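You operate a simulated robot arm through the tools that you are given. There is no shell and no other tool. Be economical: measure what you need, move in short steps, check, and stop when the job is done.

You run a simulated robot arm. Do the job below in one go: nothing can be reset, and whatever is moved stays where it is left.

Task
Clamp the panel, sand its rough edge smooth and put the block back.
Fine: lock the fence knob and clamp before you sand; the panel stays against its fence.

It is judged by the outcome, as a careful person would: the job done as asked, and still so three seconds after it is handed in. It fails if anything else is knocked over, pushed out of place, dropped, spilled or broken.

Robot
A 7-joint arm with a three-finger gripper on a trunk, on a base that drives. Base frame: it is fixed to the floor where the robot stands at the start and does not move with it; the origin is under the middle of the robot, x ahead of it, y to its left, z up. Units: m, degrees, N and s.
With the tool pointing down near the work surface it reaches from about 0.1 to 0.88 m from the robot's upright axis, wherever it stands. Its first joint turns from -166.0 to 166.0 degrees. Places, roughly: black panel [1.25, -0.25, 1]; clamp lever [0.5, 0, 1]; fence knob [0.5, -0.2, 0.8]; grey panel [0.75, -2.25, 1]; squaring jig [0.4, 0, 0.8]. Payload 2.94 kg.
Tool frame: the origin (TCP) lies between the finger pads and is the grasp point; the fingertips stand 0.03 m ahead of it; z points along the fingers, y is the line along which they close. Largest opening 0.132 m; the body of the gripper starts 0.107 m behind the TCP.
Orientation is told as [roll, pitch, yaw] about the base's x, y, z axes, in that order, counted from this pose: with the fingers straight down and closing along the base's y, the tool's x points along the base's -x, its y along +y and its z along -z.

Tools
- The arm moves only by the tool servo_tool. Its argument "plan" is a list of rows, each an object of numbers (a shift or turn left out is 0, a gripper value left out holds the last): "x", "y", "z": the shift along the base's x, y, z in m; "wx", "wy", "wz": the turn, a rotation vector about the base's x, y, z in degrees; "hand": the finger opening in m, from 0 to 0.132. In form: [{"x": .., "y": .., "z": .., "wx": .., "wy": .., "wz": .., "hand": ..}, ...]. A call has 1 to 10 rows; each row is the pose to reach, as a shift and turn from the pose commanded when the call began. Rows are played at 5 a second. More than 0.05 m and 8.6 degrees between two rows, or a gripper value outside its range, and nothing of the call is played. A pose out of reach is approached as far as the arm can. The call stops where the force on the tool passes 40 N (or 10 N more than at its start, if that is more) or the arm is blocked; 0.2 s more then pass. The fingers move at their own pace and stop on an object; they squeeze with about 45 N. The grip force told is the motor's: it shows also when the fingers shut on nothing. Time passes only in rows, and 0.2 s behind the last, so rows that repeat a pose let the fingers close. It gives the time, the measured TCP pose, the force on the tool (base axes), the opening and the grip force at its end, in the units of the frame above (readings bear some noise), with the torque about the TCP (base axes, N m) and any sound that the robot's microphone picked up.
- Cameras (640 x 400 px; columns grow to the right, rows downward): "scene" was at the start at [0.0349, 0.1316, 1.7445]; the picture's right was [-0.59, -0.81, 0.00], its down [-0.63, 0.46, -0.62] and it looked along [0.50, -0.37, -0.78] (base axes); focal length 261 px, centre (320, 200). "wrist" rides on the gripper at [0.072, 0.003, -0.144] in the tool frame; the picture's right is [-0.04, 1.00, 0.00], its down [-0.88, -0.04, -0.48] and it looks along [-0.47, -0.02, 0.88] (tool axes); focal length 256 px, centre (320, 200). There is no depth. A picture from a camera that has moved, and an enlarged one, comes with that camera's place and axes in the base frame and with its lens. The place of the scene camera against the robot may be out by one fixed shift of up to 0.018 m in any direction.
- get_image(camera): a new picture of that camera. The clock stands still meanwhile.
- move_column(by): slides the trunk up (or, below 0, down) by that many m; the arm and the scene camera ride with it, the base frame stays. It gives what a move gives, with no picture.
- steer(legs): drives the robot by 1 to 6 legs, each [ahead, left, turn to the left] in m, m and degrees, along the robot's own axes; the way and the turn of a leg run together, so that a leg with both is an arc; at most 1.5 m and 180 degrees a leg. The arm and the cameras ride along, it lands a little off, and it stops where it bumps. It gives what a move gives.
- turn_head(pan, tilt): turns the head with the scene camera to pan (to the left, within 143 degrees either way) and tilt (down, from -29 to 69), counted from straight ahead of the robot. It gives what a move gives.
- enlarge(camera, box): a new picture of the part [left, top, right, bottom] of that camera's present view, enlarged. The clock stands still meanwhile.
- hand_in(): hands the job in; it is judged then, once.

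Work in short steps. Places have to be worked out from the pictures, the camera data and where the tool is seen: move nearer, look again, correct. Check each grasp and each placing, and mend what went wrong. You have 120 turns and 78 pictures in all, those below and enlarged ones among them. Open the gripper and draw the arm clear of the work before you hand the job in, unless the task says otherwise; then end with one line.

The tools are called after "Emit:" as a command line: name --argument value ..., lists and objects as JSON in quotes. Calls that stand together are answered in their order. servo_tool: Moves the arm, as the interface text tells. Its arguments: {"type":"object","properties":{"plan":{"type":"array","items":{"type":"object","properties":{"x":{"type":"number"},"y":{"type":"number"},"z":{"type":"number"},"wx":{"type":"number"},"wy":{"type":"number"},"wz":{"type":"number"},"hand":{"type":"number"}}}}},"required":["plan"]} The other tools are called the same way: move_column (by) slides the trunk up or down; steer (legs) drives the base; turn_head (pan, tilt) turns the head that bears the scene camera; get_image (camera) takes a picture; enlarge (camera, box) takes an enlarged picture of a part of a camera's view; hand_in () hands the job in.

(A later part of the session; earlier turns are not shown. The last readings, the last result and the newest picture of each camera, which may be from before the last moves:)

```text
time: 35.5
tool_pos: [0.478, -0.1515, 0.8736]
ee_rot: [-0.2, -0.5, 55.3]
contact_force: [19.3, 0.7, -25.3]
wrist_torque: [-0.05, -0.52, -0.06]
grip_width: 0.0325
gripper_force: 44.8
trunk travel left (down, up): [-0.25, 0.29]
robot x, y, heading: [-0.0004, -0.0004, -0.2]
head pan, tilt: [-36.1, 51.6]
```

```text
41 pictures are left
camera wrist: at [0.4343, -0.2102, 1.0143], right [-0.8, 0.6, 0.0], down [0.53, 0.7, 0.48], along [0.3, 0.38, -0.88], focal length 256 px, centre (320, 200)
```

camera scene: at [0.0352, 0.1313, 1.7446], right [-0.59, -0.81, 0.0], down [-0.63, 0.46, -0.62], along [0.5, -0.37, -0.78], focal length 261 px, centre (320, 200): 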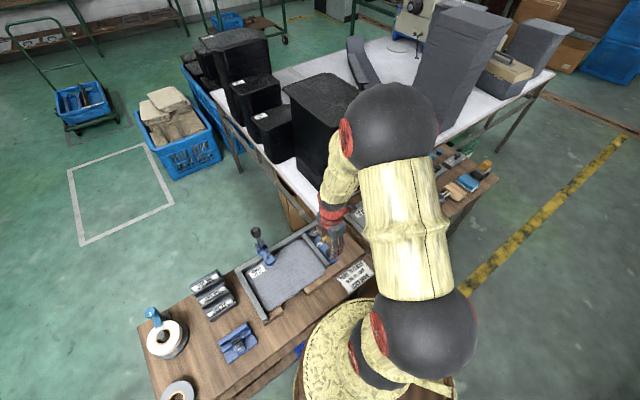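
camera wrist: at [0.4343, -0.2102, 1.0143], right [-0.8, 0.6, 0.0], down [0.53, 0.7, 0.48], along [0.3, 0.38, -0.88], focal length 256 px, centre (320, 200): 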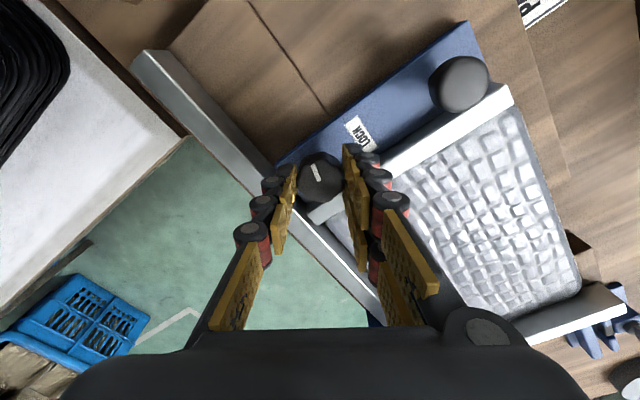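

The knob follows back. I relieve the x and z forces slightly and continue counter-clockwise past the original mark.

Emit:
servo_tool --plan '[{"x": 0.002, "z": -0.002, "wz": 7}, {"x": 0.002, "z": -0.002, "wz": 14}, {"x": 0.002, "z": -0.002, "wz": 21}, {"x": 0.002, "z": -0.002, "wz": 28}, {"x": 0.002, "z": -0.002, "wz": 35}, {"x": 0.002, "z": -0.002, "wz": 42}]'

Emit:
enlarge --camera "wrist" --box '[220, 100, 480, 260]'

```text
time: 36.9
tool_pos: [0.4793, -0.1515, 0.8729]
ee_rot: [-0.4, -0.4, 97.4]
contact_force: [11.4, -1.4, 5.5]
wrist_torque: [-0.14, -0.36, -0.5]
grip_width: 0.0325
gripper_force: 45.4
trunk travel left (down, up): [-0.25, 0.29]
robot x, y, heading: [0.0013, 0.0015, -0.2]
head pan, tilt: [-36.1, 51.6]
```

```text
2.46 times, centred on (350, 180) of wrist
camera zoom: at [0.4855, -0.225, 1.0141], right [-1.0, -0.08, -0.01], down [-0.08, 0.87, 0.48], along [-0.04, 0.48, -0.87], focal length 630 px, centre (246, 249)
```

zoom: 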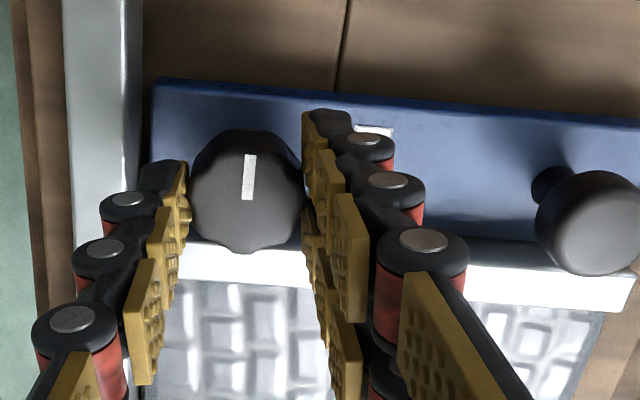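

Counter-clockwise stops at the original mark, so the range is 90° with LOCK at the clockwise end. I measure the unlocked sliding force now for comparison.

Emit:
servo_tool --plan '[{"x": -0.001, "y": -0.001, "wz": -6}, {"x": -0.001, "y": -0.002, "wz": -6}, {"x": -0.001, "y": -0.003, "wz": -6}, {"x": -0.001, "y": -0.004, "wz": -6}, {"x": -0.001, "y": -0.004, "wz": -6}]'

Emit:
servo_tool --plan '[{"y": 0.001}, {"y": 0.002}, {"y": 0.003}, {"y": 0.004}, {"y": 0.004}]'

```text
time: 38.1
tool_pos: [0.4789, -0.1562, 0.8718]
ee_rot: [-0.5, -0.4, 91.2]
contact_force: [20.0, 0.7, 15.7]
wrist_torque: [0.12, -0.5, -0.03]
grip_width: 0.032
gripper_force: 45.5
trunk travel left (down, up): [-0.25, 0.29]
robot x, y, heading: [-0.0012, -0.0025, -0.0]
head pan, tilt: [-36.1, 51.6]
```

```text
time: 39.3
tool_pos: [0.4778, -0.1519, 0.8722]
ee_rot: [-0.5, -0.5, 91.2]
contact_force: [23.5, 0.1, 16.0]
wrist_torque: [-0.05, -0.69, -0.03]
grip_width: 0.0321
gripper_force: 45.2
trunk travel left (down, up): [-0.25, 0.29]
robot x, y, heading: [0.0005, 0.0009, -0.0]
head pan, tilt: [-36.1, 51.6]
```

Unlocked it slides with ~0 N, while at LOCK it resisted with up to ~10 N, so the lock works as friction. I relieve the side load and slide up to the panel.

Emit:
servo_tool --plan '[{"x": 0.002, "y": 0.001, "z": 0.001}, {"x": 0.002, "y": 0.002, "z": 0.001}, {"x": 0.002, "y": 0.003, "z": 0.001}, {"x": 0.002, "y": 0.004, "z": 0.001}, {"x": 0.002, "y": 0.005, "z": 0.001}, {"x": 0.002, "y": 0.005, "z": 0.001}]'

```text
time: 40.7
tool_pos: [0.4799, -0.1493, 0.8725]
ee_rot: [-0.5, -0.6, 91.1]
contact_force: [10.7, -35.9, 0.5]
wrist_torque: [-1.36, -0.32, 0.03]
grip_width: 0.0319
gripper_force: 44.6
trunk travel left (down, up): [-0.25, 0.29]
robot x, y, heading: [0.0014, -0.0018, -0.2]
head pan, tilt: [-36.1, 51.6]
```

Firm against the panel at 36 N. I ease to a lighter push and turn clockwise to LOCK while keeping that push.

Emit:
servo_tool --plan '[{"y": -0.0015, "wz": -8}, {"y": -0.0015, "wz": -16}, {"y": -0.0015, "wz": -24}, {"y": -0.0015, "wz": -32}, {"y": -0.0015, "wz": -40}, {"y": -0.0015, "wz": -48}]'

```text
time: 42.1
tool_pos: [0.4798, -0.1489, 0.8725]
ee_rot: [-0.3, -0.6, 43.1]
contact_force: [6.4, -27.1, 3.7]
wrist_torque: [-0.61, 0.03, -0.01]
grip_width: 0.0319
gripper_force: 45.4
trunk travel left (down, up): [-0.25, 0.29]
robot x, y, heading: [-0.0018, 0.0012, -0.1]
head pan, tilt: [-36.1, 51.6]
```

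Going well; the push is still held. I finish the turn to the stop.

Emit:
servo_tool --plan '[{"wz": -8}, {"wz": -16}, {"wz": -24}, {"wz": -32}, {"wz": -40}, {"wz": -48}, {"wz": -52}, {"wz": -52}]'

```text
time: 43.9
tool_pos: [0.4796, -0.1483, 0.8724]
ee_rot: [-0.3, -0.5, -8.9]
contact_force: [5.2, -20.1, 0.8]
wrist_torque: [-0.53, 0.03, 0.48]
grip_width: 0.0321
gripper_force: 45.0
trunk travel left (down, up): [-0.25, 0.29]
robot x, y, heading: [-0.0026, -0.0034, 0.0]
head pan, tilt: [-36.1, 51.6]
```

Stop reached with torque 0.48. I ease the push, open slightly, and rise straight up.

Emit:
servo_tool --plan '[{"y": -0.0014}, {"y": -0.0014, "hand": 0.038}, {"y": -0.0014, "hand": 0.038}, {"y": -0.0014, "z": 0.03}, {"y": -0.0014, "z": 0.07}, {"y": -0.0014, "z": 0.11}, {"x": 0.03, "y": 0.03, "z": 0.13, "wz": 3}, {"x": 0.05, "y": 0.05, "z": 0.13, "wz": 9}, {"x": 0.073, "y": 0.074, "z": 0.13, "wz": 9}, {"x": 0.073, "y": 0.074, "z": 0.13, "wz": 9}]'

Emit:
enlarge --camera "wrist" --box '[160, 0, 320, 110]'

Emit:
get_image --camera "wrist"

```text
time: 46.1
tool_pos: [0.5508, -0.0734, 1.0044]
ee_rot: [-0.4, -0.6, 0.3]
contact_force: [-0.2, -0.1, 0.4]
wrist_torque: [-0.03, 0.07, -0.01]
grip_width: 0.038
gripper_force: 0.1
trunk travel left (down, up): [-0.25, 0.29]
robot x, y, heading: [0.0003, 0.0011, -0.2]
head pan, tilt: [-36.1, 51.6]
```

```text
3.64 times, centred on (240, 55) of wrist
camera zoom: at [0.4789, -0.071, 1.1454], right [0.04, 1.0, -0.01], down [0.87, -0.03, 0.48], along [0.48, -0.02, -0.87], focal length 931 px, centre (611, 727)
```

zoom: 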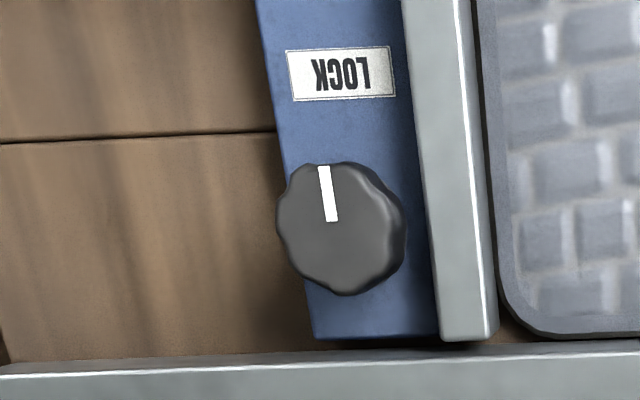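

```text
38 pictures are left
camera wrist: at [0.4789, -0.071, 1.1454], right [0.04, 1.0, -0.01], down [0.87, -0.03, 0.48], along [0.48, -0.02, -0.87], focal length 256 px, centre (320, 200)
```

wrist: 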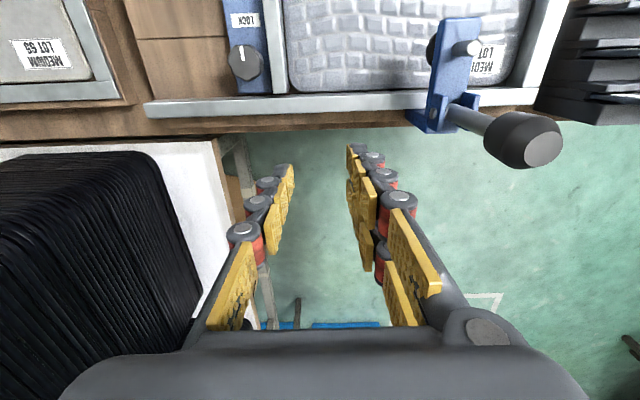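

The bar now sits tight to the panel and the mark is on LOCK. Next the clamp: ball of the lever is at about (0.526, 0.049, 0.994). I turn the wrist to see the clamp from the side.

Emit:
servo_tool --plan '[{"wz": 8, "y": -0.02, "z": 0.01}, {"wz": 16, "y": -0.04, "z": 0.02}, {"wz": 24, "y": -0.06, "z": 0.03}, {"wz": 32, "y": -0.08, "z": 0.03}, {"wz": 40, "y": -0.1, "z": 0.03}, {"wz": 48, "x": -0.02, "y": -0.12, "z": 0.03}, {"wz": 56, "x": -0.04, "y": -0.12, "z": 0.03}, {"wz": 64, "x": -0.05, "y": -0.12, "z": 0.03}, {"wz": 72, "x": -0.05, "y": -0.12, "z": 0.03}, {"wz": 80, "x": -0.05, "y": -0.12, "z": 0.03}]'

Emit:
servo_tool --plan '[{"wz": 8}, {"wx": 8}, {"wx": 16}, {"wx": 24}, {"wx": 30}, {"wx": 30}]'

Emit:
get_image --camera "wrist"

```text
time: 48.3
tool_pos: [0.5015, -0.195, 1.0329]
ee_rot: [-0.5, -0.6, 80.3]
contact_force: [0.4, -0.9, -0.1]
wrist_torque: [0.0, 0.0, -0.04]
grip_width: 0.0382
gripper_force: 0.0
trunk travel left (down, up): [-0.25, 0.29]
robot x, y, heading: [0.0002, 0.0016, -0.1]
head pan, tilt: [-36.1, 51.6]
```

```text
refused: row 2 steps farther than a row can; nothing moved
```

```text
37 pictures are left
camera wrist: at [0.4864, -0.2667, 1.1746], right [-0.98, 0.21, -0.01], down [0.18, 0.86, 0.48], along [0.11, 0.47, -0.87], focal length 256 px, centre (320, 200)
```

wrist: 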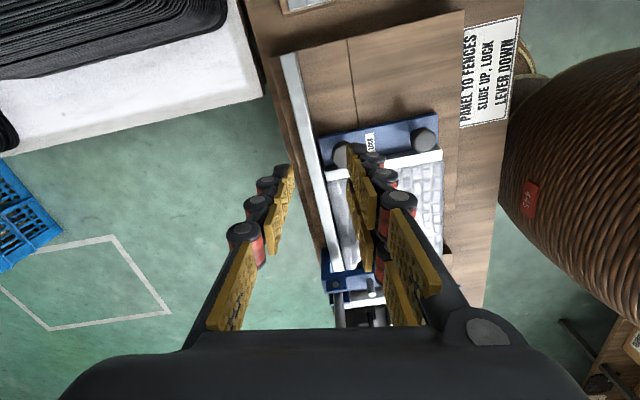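

The fingers hide the clamp. I open them wide and tilt the wrist so the camera looks more horizontally between them.

Emit:
servo_tool --plan '[{"wz": 5, "hand": 0.132}, {"wz": 10}, {"wz": 10, "wx": 3, "x": 0.01}, {"wz": 10, "wx": 3, "x": 0.02}]'

Emit:
servo_tool --plan '[{"wx": 8}, {"wx": 16}, {"wx": 24}, {"wx": 32}, {"wx": 36}, {"wx": 36}]'

Emit:
get_image --camera "wrist"

```text
time: 49.3
tool_pos: [0.5227, -0.1942, 1.0333]
ee_rot: [-0.2, -3.6, 90.2]
contact_force: [-0.2, -0.1, -0.3]
wrist_torque: [-0.02, 0.0, -0.04]
grip_width: 0.109
gripper_force: 0.0
trunk travel left (down, up): [-0.25, 0.29]
robot x, y, heading: [-0.0015, 0.0018, -0.2]
head pan, tilt: [-36.1, 51.6]
```

```text
time: 50.7
tool_pos: [0.5214, -0.1931, 1.0324]
ee_rot: [-0.2, -39.6, 90.3]
contact_force: [0.9, 0.4, 0.8]
wrist_torque: [0.03, 0.03, -0.02]
grip_width: 0.132
gripper_force: 0.0
trunk travel left (down, up): [-0.25, 0.29]
robot x, y, heading: [-0.0011, -0.0033, -0.3]
head pan, tilt: [-36.1, 51.6]
```

```text
36 pictures are left
camera wrist: at [0.5197, -0.3417, 1.096], right [-1.0, 0.03, 0.02], down [0.03, 0.37, 0.93], along [0.02, 0.93, -0.37], focal length 256 px, centre (320, 200)
```

wrist: 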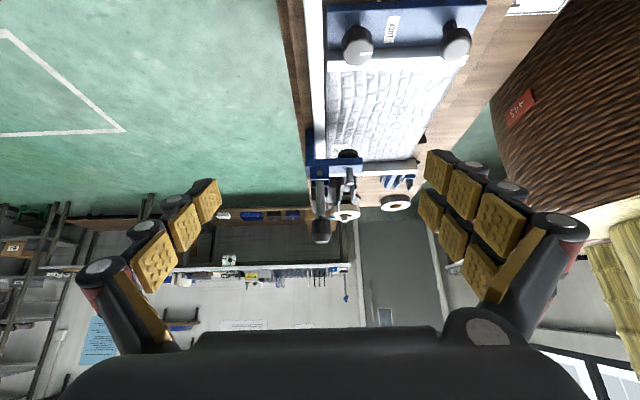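

Good side view (upside down). I enlarge the clamp.

Emit:
enlarge --camera "wrist" --box '[280, 120, 420, 250]'

```text
3.08 times, centred on (350, 185) of wrist
camera zoom: at [0.5197, -0.3417, 1.096], right [-1.0, 0.03, 0.02], down [0.03, 0.37, 0.93], along [0.02, 0.93, -0.37], focal length 788 px, centre (228, 246)
```

zoom: 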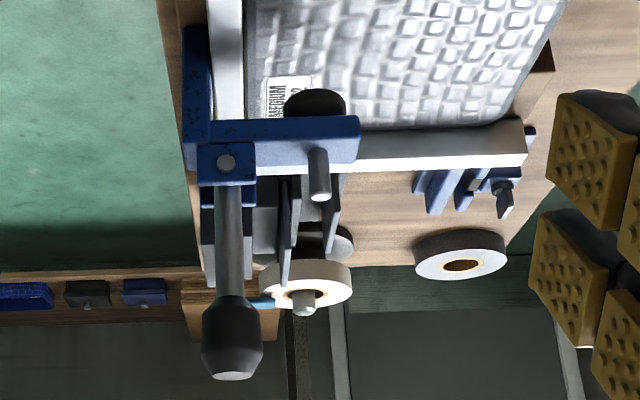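

The lever pivots about y at roughly (0.527, ·, 0.89), stands vertical with its ball at z≈0.99; its arm with pad lies over the panel. I bring the wrist upright again and back to yaw 0 above it.

Emit:
servo_tool --plan '[{"wx": -8, "z": 0.03}, {"wx": -16, "z": 0.06}, {"wx": -24, "z": 0.09}, {"wx": -32, "z": 0.11}, {"wx": -39, "z": 0.12}]'

Emit:
servo_tool --plan '[{"wz": -8, "y": 0.025}, {"wz": -16, "y": 0.05}, {"wz": -24, "y": 0.075}, {"wz": -32, "y": 0.1}, {"wz": -40, "y": 0.125}, {"wz": -48, "y": 0.15}, {"wz": -56, "y": 0.175}, {"wz": -64, "y": 0.2}, {"wz": -72, "y": 0.22}, {"wz": -80, "y": 0.242, "hand": 0.07}]'

Emit:
servo_tool --plan '[{"wz": -5, "x": 0.004, "z": -0.03}, {"wz": -10, "x": 0.004, "z": -0.06}, {"wz": -10, "x": 0.004, "z": -0.08}, {"wz": -10, "x": 0.004, "z": -0.08}]'

Emit:
get_image --camera "wrist"

```text
time: 51.9
tool_pos: [0.5226, -0.1929, 1.1533]
ee_rot: [-0.2, -0.4, 90.1]
contact_force: [0.0, 0.2, 0.2]
wrist_torque: [0.02, -0.04, -0.01]
grip_width: 0.132
gripper_force: 0.1
trunk travel left (down, up): [-0.25, 0.29]
robot x, y, heading: [0.0021, 0.0012, -0.1]
head pan, tilt: [-36.1, 51.6]
```

```text
time: 54.1
tool_pos: [0.5209, 0.0485, 1.1534]
ee_rot: [-0.1, -0.5, 10.2]
contact_force: [-0.4, 0.4, 0.5]
wrist_torque: [-0.03, 0.02, -0.01]
grip_width: 0.1062
gripper_force: 2.3
trunk travel left (down, up): [-0.25, 0.29]
robot x, y, heading: [-0.0019, -0.0037, -0.1]
head pan, tilt: [-36.1, 51.6]
```

```text
time: 55.1
tool_pos: [0.5257, 0.045, 1.0712]
ee_rot: [-0.1, -0.6, 0.2]
contact_force: [0.4, -0.1, -0.3]
wrist_torque: [0.0, 0.01, 0.0]
grip_width: 0.07
gripper_force: 0.0
trunk travel left (down, up): [-0.25, 0.29]
robot x, y, heading: [-0.0035, 0.0007, -0.2]
head pan, tilt: [-36.1, 51.6]
```

```text
34 pictures are left
camera wrist: at [0.4535, 0.0483, 1.2125], right [0.04, 1.0, 0.0], down [0.87, -0.03, 0.48], along [0.48, -0.02, -0.87], focal length 256 px, centre (320, 200)
```

wrist: 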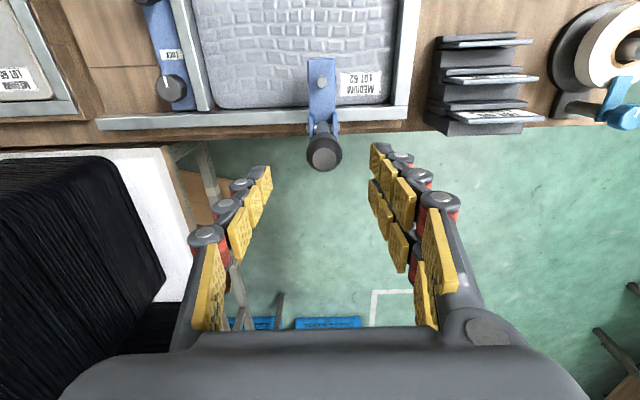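

Ball is right under the tool at (0.524, 0.048). I descend and grip it along y.

Emit:
servo_tool --plan '[{"x": -0.001, "y": 0.003, "z": -0.04}, {"x": -0.001, "y": 0.003, "z": -0.075}, {"x": -0.001, "y": 0.003, "z": -0.075, "hand": 0.02}, {"x": -0.001, "y": 0.003, "z": -0.075}, {"x": -0.001, "y": 0.003, "z": -0.075}, {"x": -0.001, "y": 0.003, "z": -0.075}]'

Emit:
servo_tool --plan '[{"x": 0.003}, {"x": 0.006}, {"x": 0.01}, {"x": 0.01}]'

```text
time: 56.5
tool_pos: [0.5252, 0.0483, 0.9947]
ee_rot: [-0.1, -0.5, 0.2]
contact_force: [0.4, -10.2, -3.0]
wrist_torque: [0.12, -0.08, 0.1]
grip_width: 0.0297
gripper_force: 25.7
trunk travel left (down, up): [-0.25, 0.29]
robot x, y, heading: [0.0018, -0.0019, -0.1]
head pan, tilt: [-36.1, 51.6]
```

```text
time: 57.3
tool_pos: [0.5268, 0.0491, 0.9946]
ee_rot: [-0.2, 0.3, 0.3]
contact_force: [-13.0, -6.2, 9.9]
wrist_torque: [-0.41, -0.65, 0.03]
grip_width: 0.0293
gripper_force: 45.2
trunk travel left (down, up): [-0.25, 0.29]
robot x, y, heading: [-0.0002, -0.0029, -0.2]
head pan, tilt: [-36.1, 51.6]
stopped in row 4: the force on the tool passed its limit at 42 N (the readings are from after the stop); the commanded pose is now the measured one
```

Toward +x it is stopped hard. I try −x gently.

Emit:
servo_tool --plan '[{"x": -0.003}, {"x": -0.006}, {"x": -0.01}, {"x": -0.014}, {"x": -0.014}]'

```text
time: 58.5
tool_pos: [0.5175, 0.0493, 0.9933]
ee_rot: [-0.1, 0.2, 0.2]
contact_force: [17.1, -14.0, 5.1]
wrist_torque: [-0.07, -1.3, -0.02]
grip_width: 0.0294
gripper_force: 45.2
trunk travel left (down, up): [-0.25, 0.29]
robot x, y, heading: [-0.0006, 0.0, -0.1]
head pan, tilt: [-36.1, 51.6]
```

It swings toward −x. I follow its arc (pivot ≈ (0.527, 0.89), radius ≈ 0.104) in steps, leaning the tool partly with it.

Emit:
servo_tool --plan '[{"x": -0.007, "z": -0.002, "wy": -3}, {"x": -0.013, "z": -0.004, "wy": -5}, {"x": -0.022, "z": -0.007, "wy": -8}, {"x": -0.03, "z": -0.01, "wy": -10}, {"x": -0.03, "z": -0.01, "wy": -10}]'

Emit:
get_image --camera "wrist"

```text
time: 59.7
tool_pos: [0.4828, 0.0496, 0.9819]
ee_rot: [-0.2, -9.4, 0.2]
contact_force: [-3.8, -11.7, -5.3]
wrist_torque: [0.07, 0.43, -0.02]
grip_width: 0.0299
gripper_force: 23.3
trunk travel left (down, up): [-0.25, 0.29]
robot x, y, heading: [-0.0006, 0.0004, -0.1]
head pan, tilt: [-36.1, 51.6]
```

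```text
33 pictures are left
camera wrist: at [0.3892, 0.0522, 1.1106], right [0.04, 1.0, 0.0], down [0.79, -0.03, 0.61], along [0.61, -0.02, -0.79], focal length 256 px, centre (320, 200)
```

wrist: 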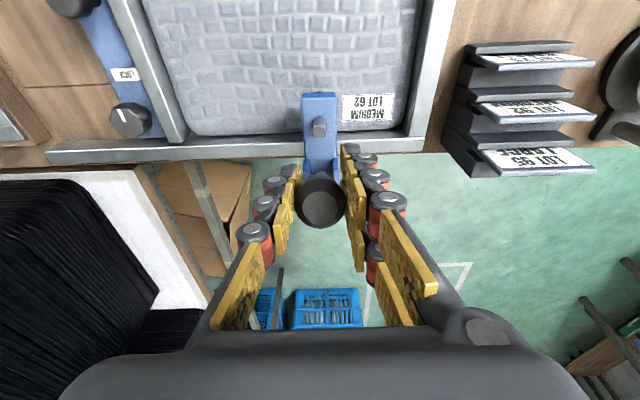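

The lever follows freely. I carry on down the arc.

Emit:
servo_tool --plan '[{"x": -0.008, "z": -0.004, "wy": -3}, {"x": -0.016, "z": -0.009, "wy": -6}, {"x": -0.023, "z": -0.015, "wy": -9}, {"x": -0.029, "z": -0.021, "wy": -12}, {"x": -0.035, "z": -0.027, "wy": -15}, {"x": -0.04, "z": -0.034, "wy": -18}, {"x": -0.04, "z": -0.034, "wy": -18}]'

Emit:
get_image --camera "wrist"

```text
time: 61.3
tool_pos: [0.4455, 0.0487, 0.9506]
ee_rot: [-0.3, -27.8, 0.1]
contact_force: [10.8, -8.2, 8.1]
wrist_torque: [0.06, -1.21, 0.03]
grip_width: 0.0294
gripper_force: 45.2
trunk travel left (down, up): [-0.25, 0.29]
robot x, y, heading: [-0.0002, -0.0003, -0.2]
head pan, tilt: [-36.1, 51.6]
```

```text
32 pictures are left
camera wrist: at [0.3154, 0.0522, 1.0426], right [0.04, 1.0, 0.02], down [0.56, -0.03, 0.83], along [0.83, -0.02, -0.56], focal length 256 px, centre (320, 200)
```

wrist: 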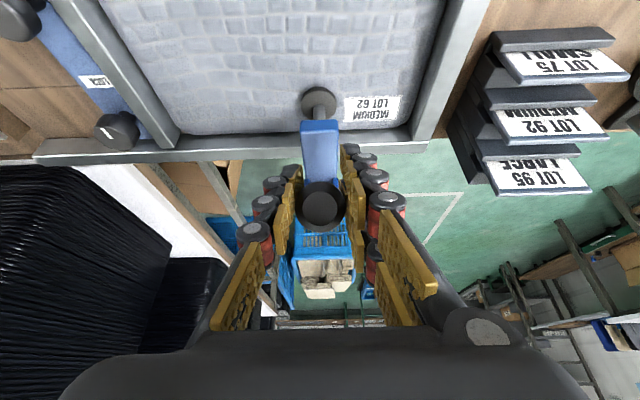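

The pad appears near the panel now. I continue the arc with care for a rising force.

Emit:
servo_tool --plan '[{"x": -0.005, "z": -0.007, "wy": -3}, {"x": -0.01, "z": -0.015, "wy": -6}, {"x": -0.013, "z": -0.023, "wy": -9}, {"x": -0.016, "z": -0.032, "wy": -12}, {"x": -0.016, "z": -0.032, "wy": -12}]'

Emit:
get_image --camera "wrist"

```text
time: 62.3
tool_pos: [0.4325, 0.0486, 0.9296]
ee_rot: [-1.3, -35.6, 0.9]
contact_force: [5.6, 12.1, -5.7]
wrist_torque: [0.32, 0.22, 0.47]
grip_width: 0.0295
gripper_force: 45.5
out of reach, approached as far as the arm can: row 3, 4
trunk travel left (down, up): [-0.25, 0.29]
robot x, y, heading: [-0.0049, 0.0015, 0.1]
head pan, tilt: [-36.1, 51.6]
stopped in row 4: the force on the tool passed its limit at 48 N (the readings are from after the stop); the commanded pose is now the measured one
```

```text
31 pictures are left
camera wrist: at [0.292, 0.0531, 1.0029], right [0.03, 1.0, 0.01], down [0.44, -0.02, 0.9], along [0.9, -0.03, -0.44], focal length 256 px, centre (320, 200)
```

wrist: 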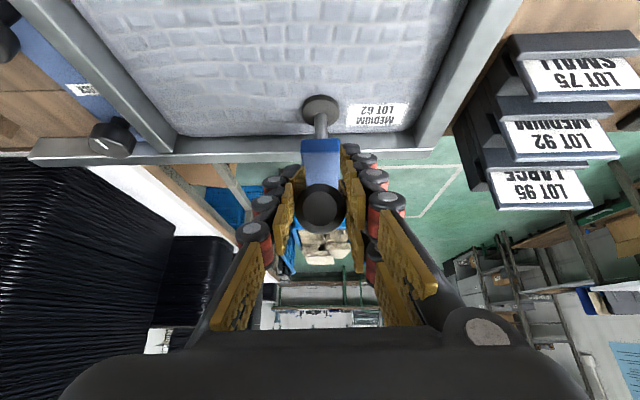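

Leaning further is out of reach. I release, back off along the tool, go upright, and will push the ball down from above with closed fingers.

Emit:
servo_tool --plan '[{"hand": 0.06}, {"hand": 0.06}, {"x": -0.01, "z": 0.04}, {"x": -0.01, "z": 0.08}, {"x": -0.01, "z": 0.1, "wy": 8}, {"x": -0.01, "z": 0.11, "wy": 16}, {"x": -0.01, "z": 0.12, "wy": 24}, {"x": -0.005, "z": 0.12, "wy": 32}, {"x": 0.0, "z": 0.12, "wy": 36}, {"x": 0.0, "z": 0.12, "wy": 36}]'

Emit:
get_image --camera "wrist"

```text
time: 64.5
tool_pos: [0.4322, 0.0486, 1.0509]
ee_rot: [-1.0, 0.4, 0.6]
contact_force: [-1.0, 0.9, -0.2]
wrist_torque: [-0.02, -0.06, -0.01]
grip_width: 0.0601
gripper_force: 0.1
trunk travel left (down, up): [-0.25, 0.29]
robot x, y, heading: [0.0023, 0.0031, -0.1]
head pan, tilt: [-36.1, 51.6]
```

```text
30 pictures are left
camera wrist: at [0.3622, 0.0523, 1.1934], right [0.03, 1.0, -0.02], down [0.88, -0.02, 0.47], along [0.47, -0.03, -0.88], focal length 256 px, centre (320, 200)
```

wrist: 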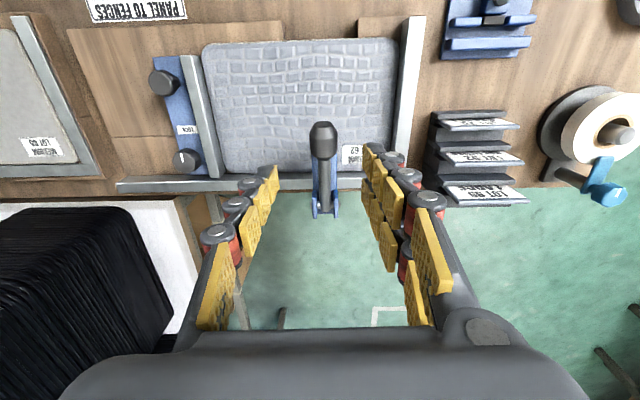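

The lever lies over its arm, ball at about (0.434, 0.048). I close the fingers and press it down until firm.

Emit:
servo_tool --plan '[{"hand": 0.0}, {"hand": 0.0, "z": -0.03}, {"hand": 0.0, "z": -0.05}, {"z": -0.06}, {"z": -0.07}, {"z": -0.08}, {"z": -0.09}, {"z": -0.1}, {"z": -0.11}, {"z": -0.12}]'

```text
time: 66.3
tool_pos: [0.433, 0.0481, 0.9571]
ee_rot: [-1.0, -0.1, 0.6]
contact_force: [-12.8, -2.3, 31.8]
wrist_torque: [-0.14, 0.37, -0.08]
grip_width: 0.0059
gripper_force: 28.5
trunk travel left (down, up): [-0.25, 0.29]
robot x, y, heading: [-0.0004, -0.0004, -0.0]
head pan, tilt: [-36.1, 51.6]
stopped in row 9: the force on the tool passed its limit at 52 N (the readings are from after the stop); the commanded pose is now the measured one
```

It firmed at a tip height of 0.927. I press once more to see whether anything is left, then check.

Emit:
servo_tool --plan '[{"z": -0.003}, {"z": -0.007}, {"z": -0.012}]'

Emit:
servo_tool --plan '[{"z": 0.03}, {"z": 0.07}, {"z": 0.1}, {"z": 0.1, "hand": 0.06}]'

Emit:
enlarge --camera "wrist" --box '[260, 90, 390, 230]'

```text
time: 66.7
tool_pos: [0.434, 0.0482, 0.9566]
ee_rot: [-0.9, -0.2, 0.6]
contact_force: [-12.0, -2.0, 29.2]
wrist_torque: [-0.08, 0.39, -0.07]
grip_width: 0.0058
gripper_force: 28.4
trunk travel left (down, up): [-0.25, 0.29]
robot x, y, heading: [-0.0002, -0.0003, 0.1]
head pan, tilt: [-36.1, 51.6]
stopped in row 1: the force on the tool passed its limit at 50 N (the readings are from after the stop); the commanded pose is now the measured one
```

```text
time: 67.7
tool_pos: [0.4349, 0.0471, 1.0553]
ee_rot: [-0.9, -0.1, 0.6]
contact_force: [0.0, -0.3, -0.2]
wrist_torque: [0.0, -0.04, 0.01]
grip_width: 0.0249
gripper_force: 0.1
trunk travel left (down, up): [-0.25, 0.29]
robot x, y, heading: [0.0014, -0.0012, -0.0]
head pan, tilt: [-36.1, 51.6]
```

```text
2.86 times, centred on (325, 160) of wrist
camera zoom: at [0.363, 0.0525, 1.1966], right [0.03, 1.0, -0.02], down [0.88, -0.02, 0.48], along [0.48, -0.03, -0.88], focal length 731 px, centre (306, 314)
```

zoom: 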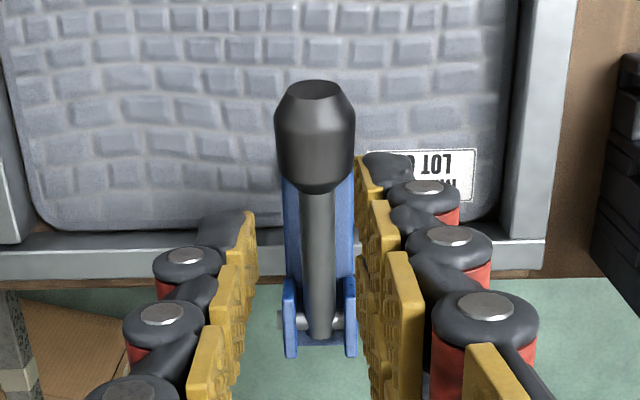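

The lever is firmly down. Now to find the sanding block: I raise the arm and swing it toward −y to view the right end of the bench.

Emit:
servo_tool --plan '[{"z": 0.04, "y": -0.03}, {"z": 0.08, "y": -0.07}, {"z": 0.1, "y": -0.12}, {"z": 0.1, "y": -0.17}, {"z": 0.1, "y": -0.22}, {"z": 0.1, "y": -0.27}, {"z": 0.1, "y": -0.32}, {"z": 0.1, "y": -0.37}, {"z": 0.1, "y": -0.42}, {"z": 0.1, "y": -0.47, "hand": 0.06}]'

Emit:
get_image --camera "wrist"

```text
refused: row 2 steps farther than a row can; nothing moved
```

```text
28 pictures are left
camera wrist: at [0.363, 0.0525, 1.1966], right [0.03, 1.0, -0.02], down [0.88, -0.02, 0.48], along [0.48, -0.03, -0.88], focal length 256 px, centre (320, 200)
```

wrist: 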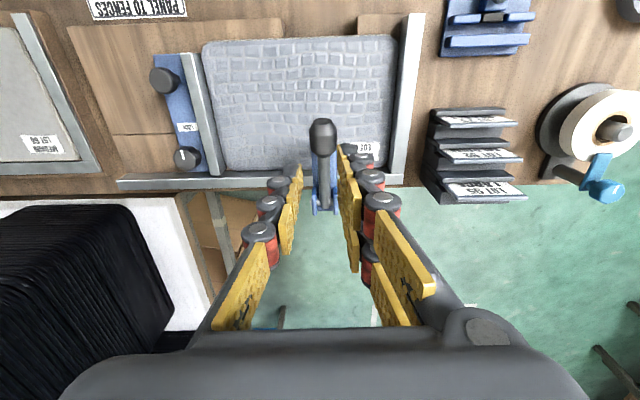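

A step was too long; I redo it with smaller ones.

Emit:
servo_tool --plan '[{"z": 0.04, "y": -0.02}, {"z": 0.07, "y": -0.05}, {"z": 0.09, "y": -0.09}, {"z": 0.1, "y": -0.13}, {"z": 0.1, "y": -0.18}, {"z": 0.1, "y": -0.225}, {"z": 0.1, "y": -0.27}, {"z": 0.1, "y": -0.315}, {"z": 0.1, "y": -0.36}, {"z": 0.1, "y": -0.405, "hand": 0.06}]'

Emit:
servo_tool --plan '[{"y": -0.045}, {"y": -0.09}, {"y": -0.135}, {"y": -0.18}, {"y": -0.18}]'

Emit:
get_image --camera "wrist"

```text
time: 69.8
tool_pos: [0.4338, -0.3582, 1.1529]
ee_rot: [-0.9, 0.0, 0.5]
contact_force: [0.7, -0.6, -0.5]
wrist_torque: [0.04, 0.05, -0.03]
grip_width: 0.06
gripper_force: 0.1
trunk travel left (down, up): [-0.25, 0.29]
robot x, y, heading: [0.0016, 0.0, 0.0]
head pan, tilt: [-36.1, 51.6]
```

```text
time: 71.0
tool_pos: [0.4334, -0.5378, 1.1518]
ee_rot: [-1.0, -0.1, 0.7]
contact_force: [0.7, -0.9, 0.2]
wrist_torque: [0.04, -0.03, 0.0]
grip_width: 0.0602
gripper_force: 0.0
trunk travel left (down, up): [-0.25, 0.29]
robot x, y, heading: [-0.0024, -0.0003, -0.0]
head pan, tilt: [-36.1, 51.6]
```

```text
27 pictures are left
camera wrist: at [0.362, -0.5333, 1.2938], right [0.03, 1.0, -0.02], down [0.88, -0.02, 0.48], along [0.48, -0.03, -0.88], focal length 256 px, centre (320, 200)
```

wrist: 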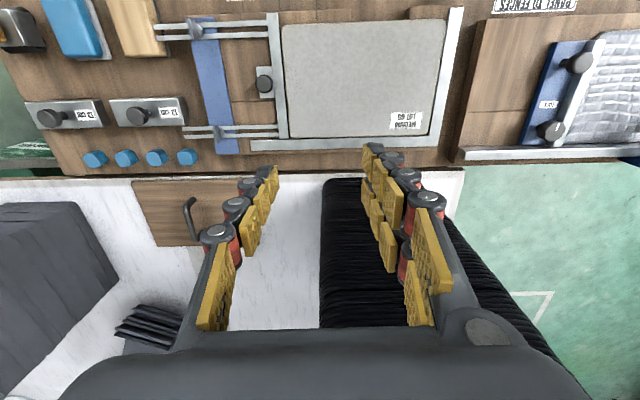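

The right jig and several blocks at the far right are visible. I enlarge them from both cameras to pick the sanding block.

Emit:
enlarge --camera "wrist" --box '[0, 0, 200, 170]'

Emit:
enlarge --camera "scene" --box '[420, 145, 510, 215]'

```text
2.35 times, centred on (100, 85) of wrist
camera zoom: at [0.362, -0.5333, 1.2938], right [0.03, 1.0, -0.02], down [0.88, -0.02, 0.48], along [0.48, -0.03, -0.88], focal length 602 px, centre (838, 471)
```

zoom: 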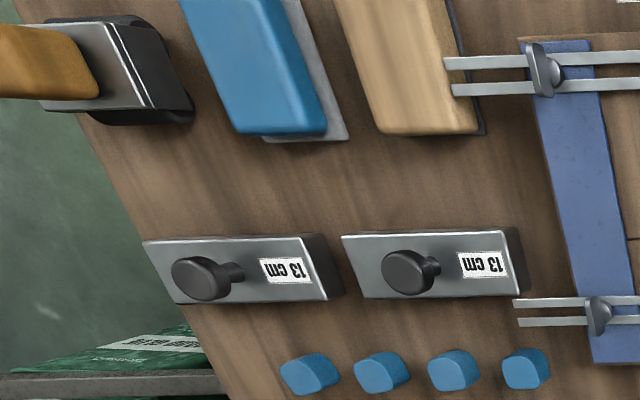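

```text
5.71 times, centred on (465, 180) of scene
camera zoom: at [0.034, 0.1313, 1.7446], right [-0.59, -0.81, 0.0], down [-0.63, 0.46, -0.62], along [0.5, -0.36, -0.78], focal length 1491 px, centre (-509, 314)
```

zoom: 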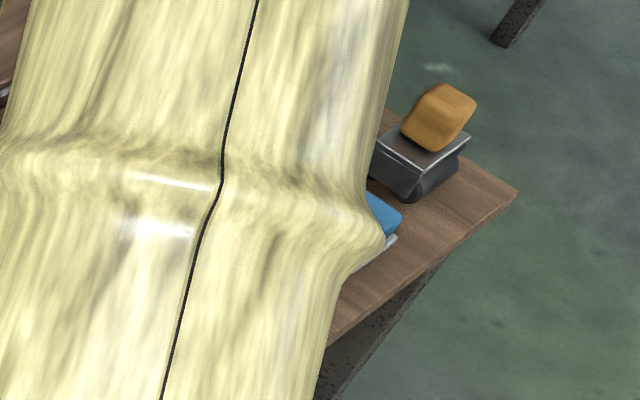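

Candidates: a tan block on dark paper, a blue block on a pale pad, and a steel piece with orange handle. I swing the arm back to the middle, drive 0.5 m to the right, and look closer.

Emit:
servo_tool --plan '[{"y": 0.045}, {"y": 0.09}, {"y": 0.135}, {"y": 0.18}, {"y": 0.225}, {"y": 0.27}]'

Emit:
steer --legs '[[0, -0.5, 0]]'

Emit:
get_image --camera "scene"

```text
time: 72.5
tool_pos: [0.4338, -0.2693, 1.1541]
ee_rot: [-1.0, 0.0, 0.5]
contact_force: [-0.5, 0.3, -0.2]
wrist_torque: [-0.01, 0.04, 0.0]
grip_width: 0.0603
gripper_force: 0.0
trunk travel left (down, up): [-0.25, 0.29]
robot x, y, heading: [-0.0023, -0.0006, 0.2]
head pan, tilt: [-36.1, 51.6]
```

```text
time: 75.4
tool_pos: [0.4385, -0.771, 1.1548]
ee_rot: [-1.0, -0.1, 0.9]
contact_force: [0.3, -0.9, 0.2]
wrist_torque: [0.03, -0.04, 0.01]
grip_width: 0.06
gripper_force: 0.0
trunk travel left (down, up): [-0.25, 0.29]
robot x, y, heading: [-0.0028, -0.5, 0.5]
head pan, tilt: [-36.1, 51.6]
```

```text
24 pictures are left
camera scene: at [0.0348, -0.3722, 1.7446], right [-0.58, -0.81, 0.0], down [-0.64, 0.46, -0.62], along [0.5, -0.36, -0.78], focal length 261 px, centre (320, 200)
```

scene: 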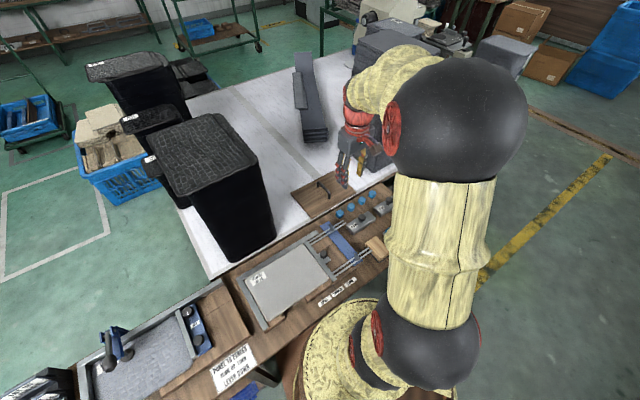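

Drove well. I shift the tool back over the near part of the bench so the wrist camera sees the tan and blue blocks.

Emit:
servo_tool --plan '[{"x": 0.02, "y": -0.02}, {"x": 0.0, "y": -0.04}, {"x": -0.03, "y": -0.05, "z": -0.02}, {"x": -0.05, "y": -0.06, "z": -0.05}, {"x": -0.05, "y": -0.06, "z": -0.08}]'

Emit:
get_image --camera "wrist"

Emit:
enlarge --camera "scene" --box '[60, 290, 260, 400]'

```text
time: 76.6
tool_pos: [0.3862, -0.8317, 1.0741]
ee_rot: [-1.0, -0.1, 0.9]
contact_force: [-0.7, 0.5, 0.2]
wrist_torque: [0.0, -0.03, 0.0]
grip_width: 0.06
gripper_force: 0.0
trunk travel left (down, up): [-0.25, 0.29]
robot x, y, heading: [0.002, -0.5034, 0.4]
head pan, tilt: [-36.1, 51.6]
```

```text
23 pictures are left
camera wrist: at [0.3149, -0.8274, 1.2167], right [0.03, 1.0, -0.02], down [0.88, -0.02, 0.48], along [0.48, -0.03, -0.88], focal length 256 px, centre (320, 200)
```

wrist: 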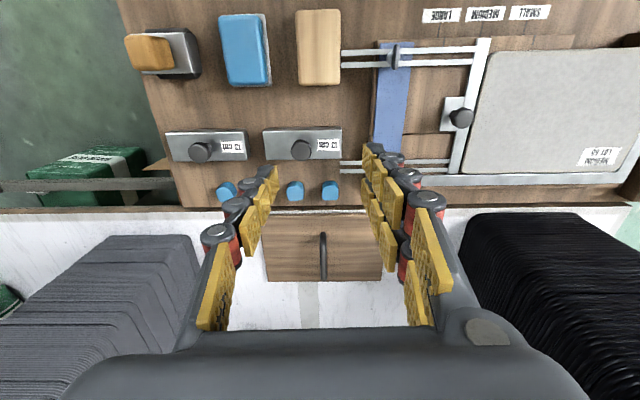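

```text
3.20 times, centred on (160, 345) of scene
camera zoom: at [0.0349, -0.3721, 1.7446], right [-0.58, -0.81, 0.0], down [-0.64, 0.46, -0.62], along [0.5, -0.36, -0.78], focal length 835 px, centre (832, -264)
```

zoom: 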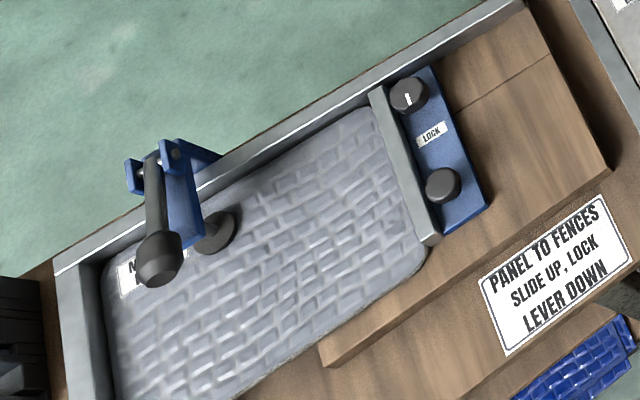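

The clamp and lock look right. Now a close look at the three blocks.

Emit:
enlarge --camera "wrist" --box '[110, 0, 360, 110]'

```text
2.56 times, centred on (235, 55) of wrist
camera zoom: at [0.3149, -0.8274, 1.2167], right [0.03, 1.0, -0.02], down [0.88, -0.02, 0.48], along [0.48, -0.03, -0.88], focal length 655 px, centre (538, 571)
```

zoom: 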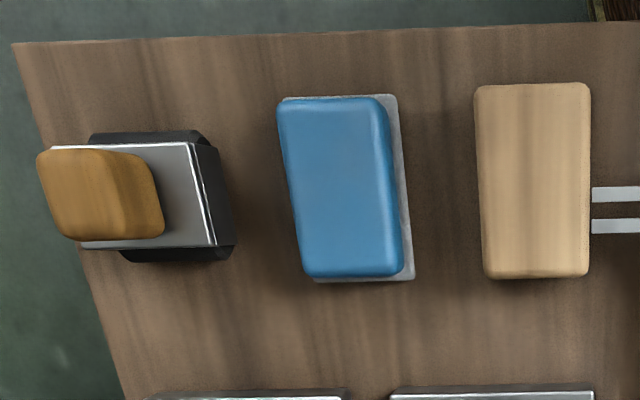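

The tan block on its dark gritty base is the sanding block (top centre ≈ (0.30, −0.83), ~83 × 57 mm). I turn the head to inspect the panel's near edge to plan the stroke.

Emit:
turn_head --pan 45 --tilt 60

Emit:
get_image --camera "scene"

```text
time: 78.2
tool_pos: [0.3862, -0.8312, 1.0747]
ee_rot: [-1.0, -0.1, 0.9]
contact_force: [0.2, 0.0, 0.4]
wrist_torque: [0.0, 0.01, -0.01]
grip_width: 0.0599
gripper_force: 0.0
trunk travel left (down, up): [-0.25, 0.29]
robot x, y, heading: [0.003, -0.5033, 0.4]
head pan, tilt: [45.0, 60.0]
```

```text
20 pictures are left
camera scene: at [0.0204, -0.2804, 1.7342], right [0.71, -0.7, 0.0], down [-0.61, -0.62, -0.5], along [0.35, 0.36, -0.87], focal length 261 px, centre (320, 200)
```

scene: 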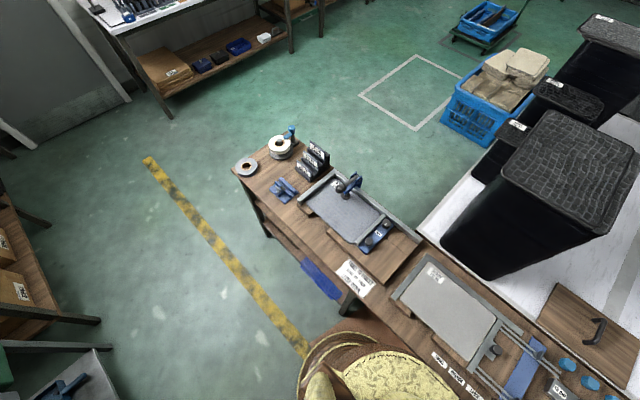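

Emit:
enlarge --camera "scene" --box '[285, 165, 415, 275]'

```text
3.64 times, centred on (350, 220) of scene
camera zoom: at [0.0204, -0.2804, 1.7342], right [0.71, -0.7, 0.0], down [-0.61, -0.62, -0.5], along [0.35, 0.36, -0.87], focal length 949 px, centre (211, 127)
```

zoom: 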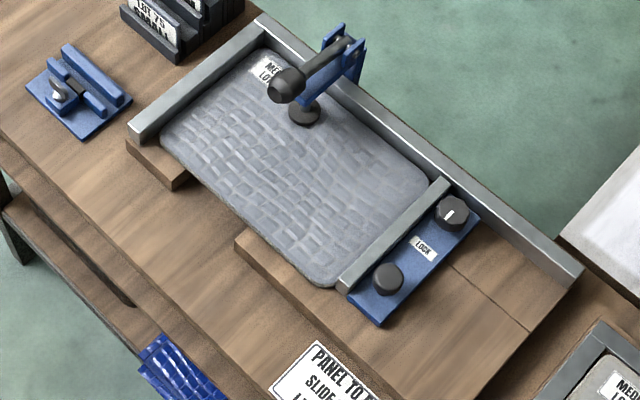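

I zoom much closer on the near edge to see where it is rough.

Emit:
enlarge --camera "scene" --box '[312, 198, 362, 248]'

```text
8.00 times, centred on (337, 223) of scene
camera zoom: at [0.0204, -0.2804, 1.7342], right [0.71, -0.7, 0.0], down [-0.61, -0.62, -0.5], along [0.35, 0.36, -0.87], focal length 2088 px, centre (184, 16)
```

zoom: 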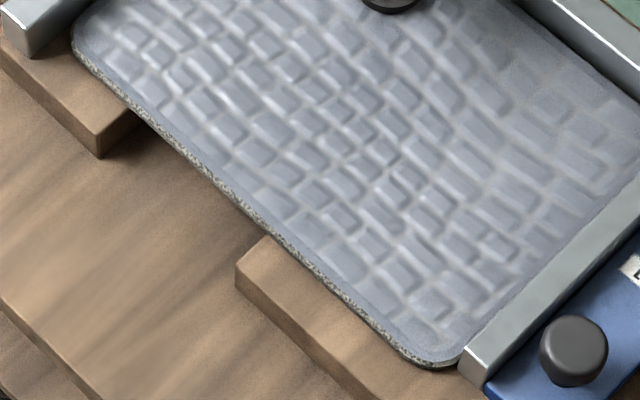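

The rough strip is the panel's whole near vertical face, so the block's grit must face +x against it. I'll grip the block by its long ends (fingers along x) with the tool leaning, so it can later be turned with the grit forward. First yaw 90° above the block.

Emit:
servo_tool --plan '[{"wz": 8, "x": -0.01}, {"wz": 16, "x": -0.02}, {"wz": 24, "x": -0.03}, {"wz": 32, "x": -0.04}, {"wz": 40, "x": -0.05}, {"wz": 48, "x": -0.06}, {"wz": 56, "x": -0.07}, {"wz": 64, "x": -0.08}, {"wz": 72, "x": -0.084}, {"wz": 80, "x": -0.084, "hand": 0.11}]'

Emit:
servo_tool --plan '[{"wz": 8, "z": -0.03}, {"wz": 9, "z": -0.06}, {"wz": 9, "z": -0.06}]'

Emit:
get_image --camera "wrist"

```text
time: 80.3
tool_pos: [0.3032, -0.8299, 1.073]
ee_rot: [-1.0, -0.1, 81.1]
contact_force: [-0.2, -0.1, -1.3]
wrist_torque: [-0.02, 0.0, 0.02]
grip_width: 0.0868
gripper_force: 0.0
trunk travel left (down, up): [-0.25, 0.29]
robot x, y, heading: [0.0027, -0.506, 0.5]
head pan, tilt: [45.0, 60.0]
```

```text
time: 81.2
tool_pos: [0.3052, -0.8293, 1.0143]
ee_rot: [-1.0, -0.1, 90.0]
contact_force: [0.1, -0.9, -0.3]
wrist_torque: [-0.03, -0.01, -0.03]
grip_width: 0.1102
gripper_force: 0.0
trunk travel left (down, up): [-0.25, 0.29]
robot x, y, heading: [0.0032, -0.5002, 0.4]
head pan, tilt: [45.0, 60.0]
```

```text
17 pictures are left
camera wrist: at [0.2998, -0.9022, 1.1557], right [-1.0, 0.04, -0.02], down [0.03, 0.88, 0.48], along [0.04, 0.48, -0.88], focal length 256 px, centre (320, 200)
```

wrist: 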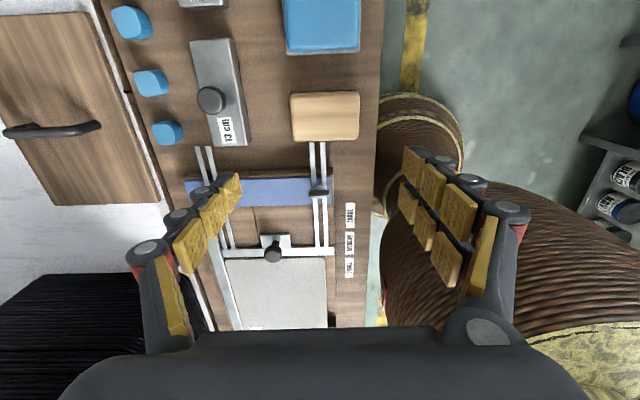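

Block centre is near (0.303, −0.838); the rails end just beside it, so gripping along x is right. I lean the tool 40° (fingers toward −y) and lower to z 0.90.

Emit:
servo_tool --plan '[{"wx": -8, "y": -0.003, "z": -0.02}, {"wx": -16, "y": -0.006, "z": -0.04}, {"wx": -24, "y": -0.008, "z": -0.06}, {"wx": -32, "y": -0.008, "z": -0.08}, {"wx": -40, "y": -0.008, "z": -0.11}, {"wx": -40, "y": -0.008, "z": -0.115}]'

Emit:
get_image --camera "wrist"

```text
time: 82.5
tool_pos: [0.3044, -0.8379, 0.8981]
ee_rot: [-1.1, 40.0, 89.9]
contact_force: [-0.1, -0.2, 0.2]
wrist_torque: [-0.01, 0.02, 0.01]
grip_width: 0.11
gripper_force: 0.0
trunk travel left (down, up): [-0.25, 0.29]
robot x, y, heading: [-0.0005, -0.5007, 0.6]
head pan, tilt: [45.0, 60.0]
```

```text
16 pictures are left
camera wrist: at [0.2996, -0.8018, 1.0536], right [-1.0, 0.02, -0.04], down [0.03, 0.98, -0.2], along [0.04, -0.2, -0.98], focal length 256 px, centre (320, 200)
```

wrist: 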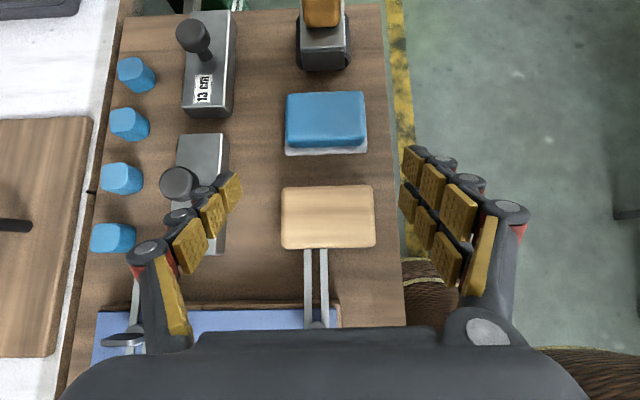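

Triangulation puts the block top at z≈0.805 and centre (0.301, −0.836). I lower until the tips are just above the bench, watching the force, then close.

Emit:
servo_tool --plan '[{"x": -0.001, "y": 0.005, "z": -0.03}, {"x": -0.002, "y": 0.01, "z": -0.06}, {"x": -0.002, "y": 0.01, "z": -0.075}, {"x": -0.002, "y": 0.01, "z": -0.083}, {"x": -0.002, "y": 0.01, "z": -0.09}, {"x": -0.002, "y": 0.01, "z": -0.09}]'

Emit:
get_image --camera "wrist"

```text
time: 84.0
tool_pos: [0.3011, -0.826, 0.8094]
ee_rot: [-1.0, 39.9, 89.9]
contact_force: [0.8, -0.5, 2.4]
wrist_torque: [0.05, 0.12, -0.03]
grip_width: 0.1107
gripper_force: 0.8
trunk travel left (down, up): [-0.25, 0.29]
robot x, y, heading: [0.0049, -0.5059, 0.4]
head pan, tilt: [45.0, 60.0]
```

```text
15 pictures are left
camera wrist: at [0.2966, -0.7906, 0.9642], right [-1.0, 0.02, -0.04], down [0.03, 0.98, -0.2], along [0.04, -0.2, -0.98], focal length 256 px, centre (320, 200)
```

wrist: 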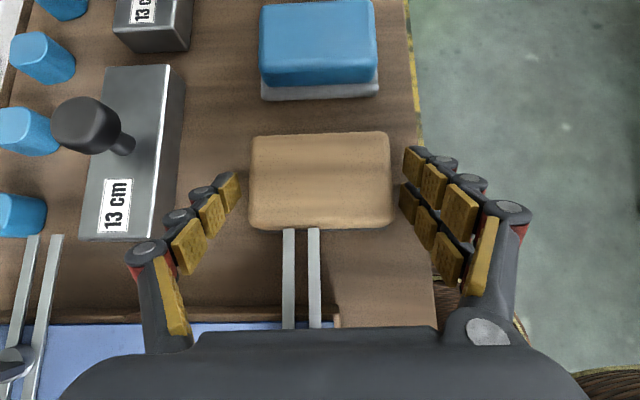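

Fingers flank the block and the tips just brush the bench. I rise 2 mm and close.

Emit:
servo_tool --plan '[{"z": 0.002}, {"z": 0.002, "hand": 0.06}, {"z": 0.002}, {"z": 0.002}, {"z": 0.002}]'

Emit:
servo_tool --plan '[{"z": 0.01}, {"z": 0.04}, {"z": 0.08}, {"z": 0.12}, {"z": 0.16}, {"z": 0.2}]'

Emit:
get_image --camera "wrist"

```text
time: 85.2
tool_pos: [0.3006, -0.829, 0.8134]
ee_rot: [-1.3, 40.2, 89.8]
contact_force: [-12.3, 1.6, 28.9]
wrist_torque: [0.1, 1.91, -0.05]
grip_width: 0.0901
gripper_force: 41.9
trunk travel left (down, up): [-0.25, 0.29]
robot x, y, heading: [0.0004, -0.5012, 0.5]
head pan, tilt: [45.0, 60.0]
```

```text
time: 86.5
tool_pos: [0.303, -0.8296, 1.0121]
ee_rot: [-1.1, 39.9, 89.9]
contact_force: [-0.3, -0.2, -1.1]
wrist_torque: [-0.02, -0.02, 0.0]
grip_width: 0.0898
gripper_force: 44.7
trunk travel left (down, up): [-0.25, 0.29]
robot x, y, heading: [-0.0005, -0.5041, 0.4]
head pan, tilt: [45.0, 60.0]
```

```text
14 pictures are left
camera wrist: at [0.2979, -0.7932, 1.1679], right [-1.0, 0.02, -0.04], down [0.03, 0.98, -0.2], along [0.04, -0.2, -0.98], focal length 256 px, centre (320, 200)
```

wrist: 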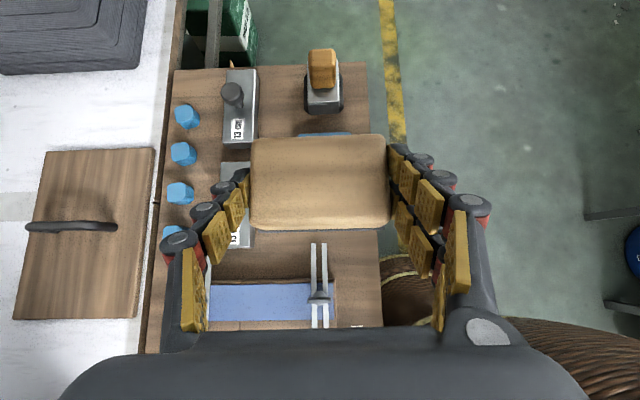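

The block is held (90 mm). I rise, turn back to yaw 0 (block leaning with it), then drive back and left to stand before the jig with more room.

Emit:
servo_tool --plan '[{"wz": -8, "z": 0.03, "x": 0.015, "y": 0.02}, {"wz": -16, "z": 0.06, "x": 0.03, "y": 0.04}, {"wz": -24, "z": 0.09, "x": 0.045, "y": 0.06}, {"wz": -32, "z": 0.11, "x": 0.06, "y": 0.08}, {"wz": -40, "z": 0.12, "x": 0.075, "y": 0.1}, {"wz": -48, "z": 0.12, "x": 0.09, "y": 0.12}, {"wz": -56, "z": 0.12, "x": 0.105, "y": 0.14}, {"wz": -64, "z": 0.12, "x": 0.12, "y": 0.16}, {"wz": -72, "z": 0.12, "x": 0.135, "y": 0.18}, {"wz": -80, "z": 0.12, "x": 0.14, "y": 0.2}]'

Emit:
servo_tool --plan '[{"wz": -5, "y": 0.03}, {"wz": -10, "y": 0.06}, {"wz": -10, "y": 0.1}, {"wz": -10, "y": 0.14}]'

Emit:
steer --legs '[[-0.33, 0, 0], [0, 0.52, -0.5]]'

```text
time: 88.8
tool_pos: [0.4423, -0.6286, 1.1316]
ee_rot: [-1.0, 39.9, 9.9]
contact_force: [-1.0, -0.6, -1.8]
wrist_torque: [-0.02, 0.01, 0.01]
grip_width: 0.0897
gripper_force: 45.2
trunk travel left (down, up): [-0.25, 0.29]
robot x, y, heading: [0.0022, -0.5046, 0.4]
head pan, tilt: [45.0, 60.0]
```

```text
time: 89.8
tool_pos: [0.4436, -0.4874, 1.131]
ee_rot: [-1.1, 39.9, -0.2]
contact_force: [-0.5, 0.5, -0.7]
wrist_torque: [-0.01, 0.0, -0.01]
grip_width: 0.0897
gripper_force: 45.1
trunk travel left (down, up): [-0.25, 0.29]
robot x, y, heading: [0.0019, -0.5025, 0.5]
head pan, tilt: [45.0, 60.0]
```

```text
time: 94.5
tool_pos: [0.1166, 0.0222, 1.13]
ee_rot: [-1.0, 39.9, -0.7]
contact_force: [0.0, -0.6, -1.8]
wrist_torque: [0.01, -0.02, 0.02]
grip_width: 0.0901
gripper_force: 44.9
trunk travel left (down, up): [-0.25, 0.29]
robot x, y, heading: [-0.3259, 0.0172, -0.2]
head pan, tilt: [45.0, 60.0]
```

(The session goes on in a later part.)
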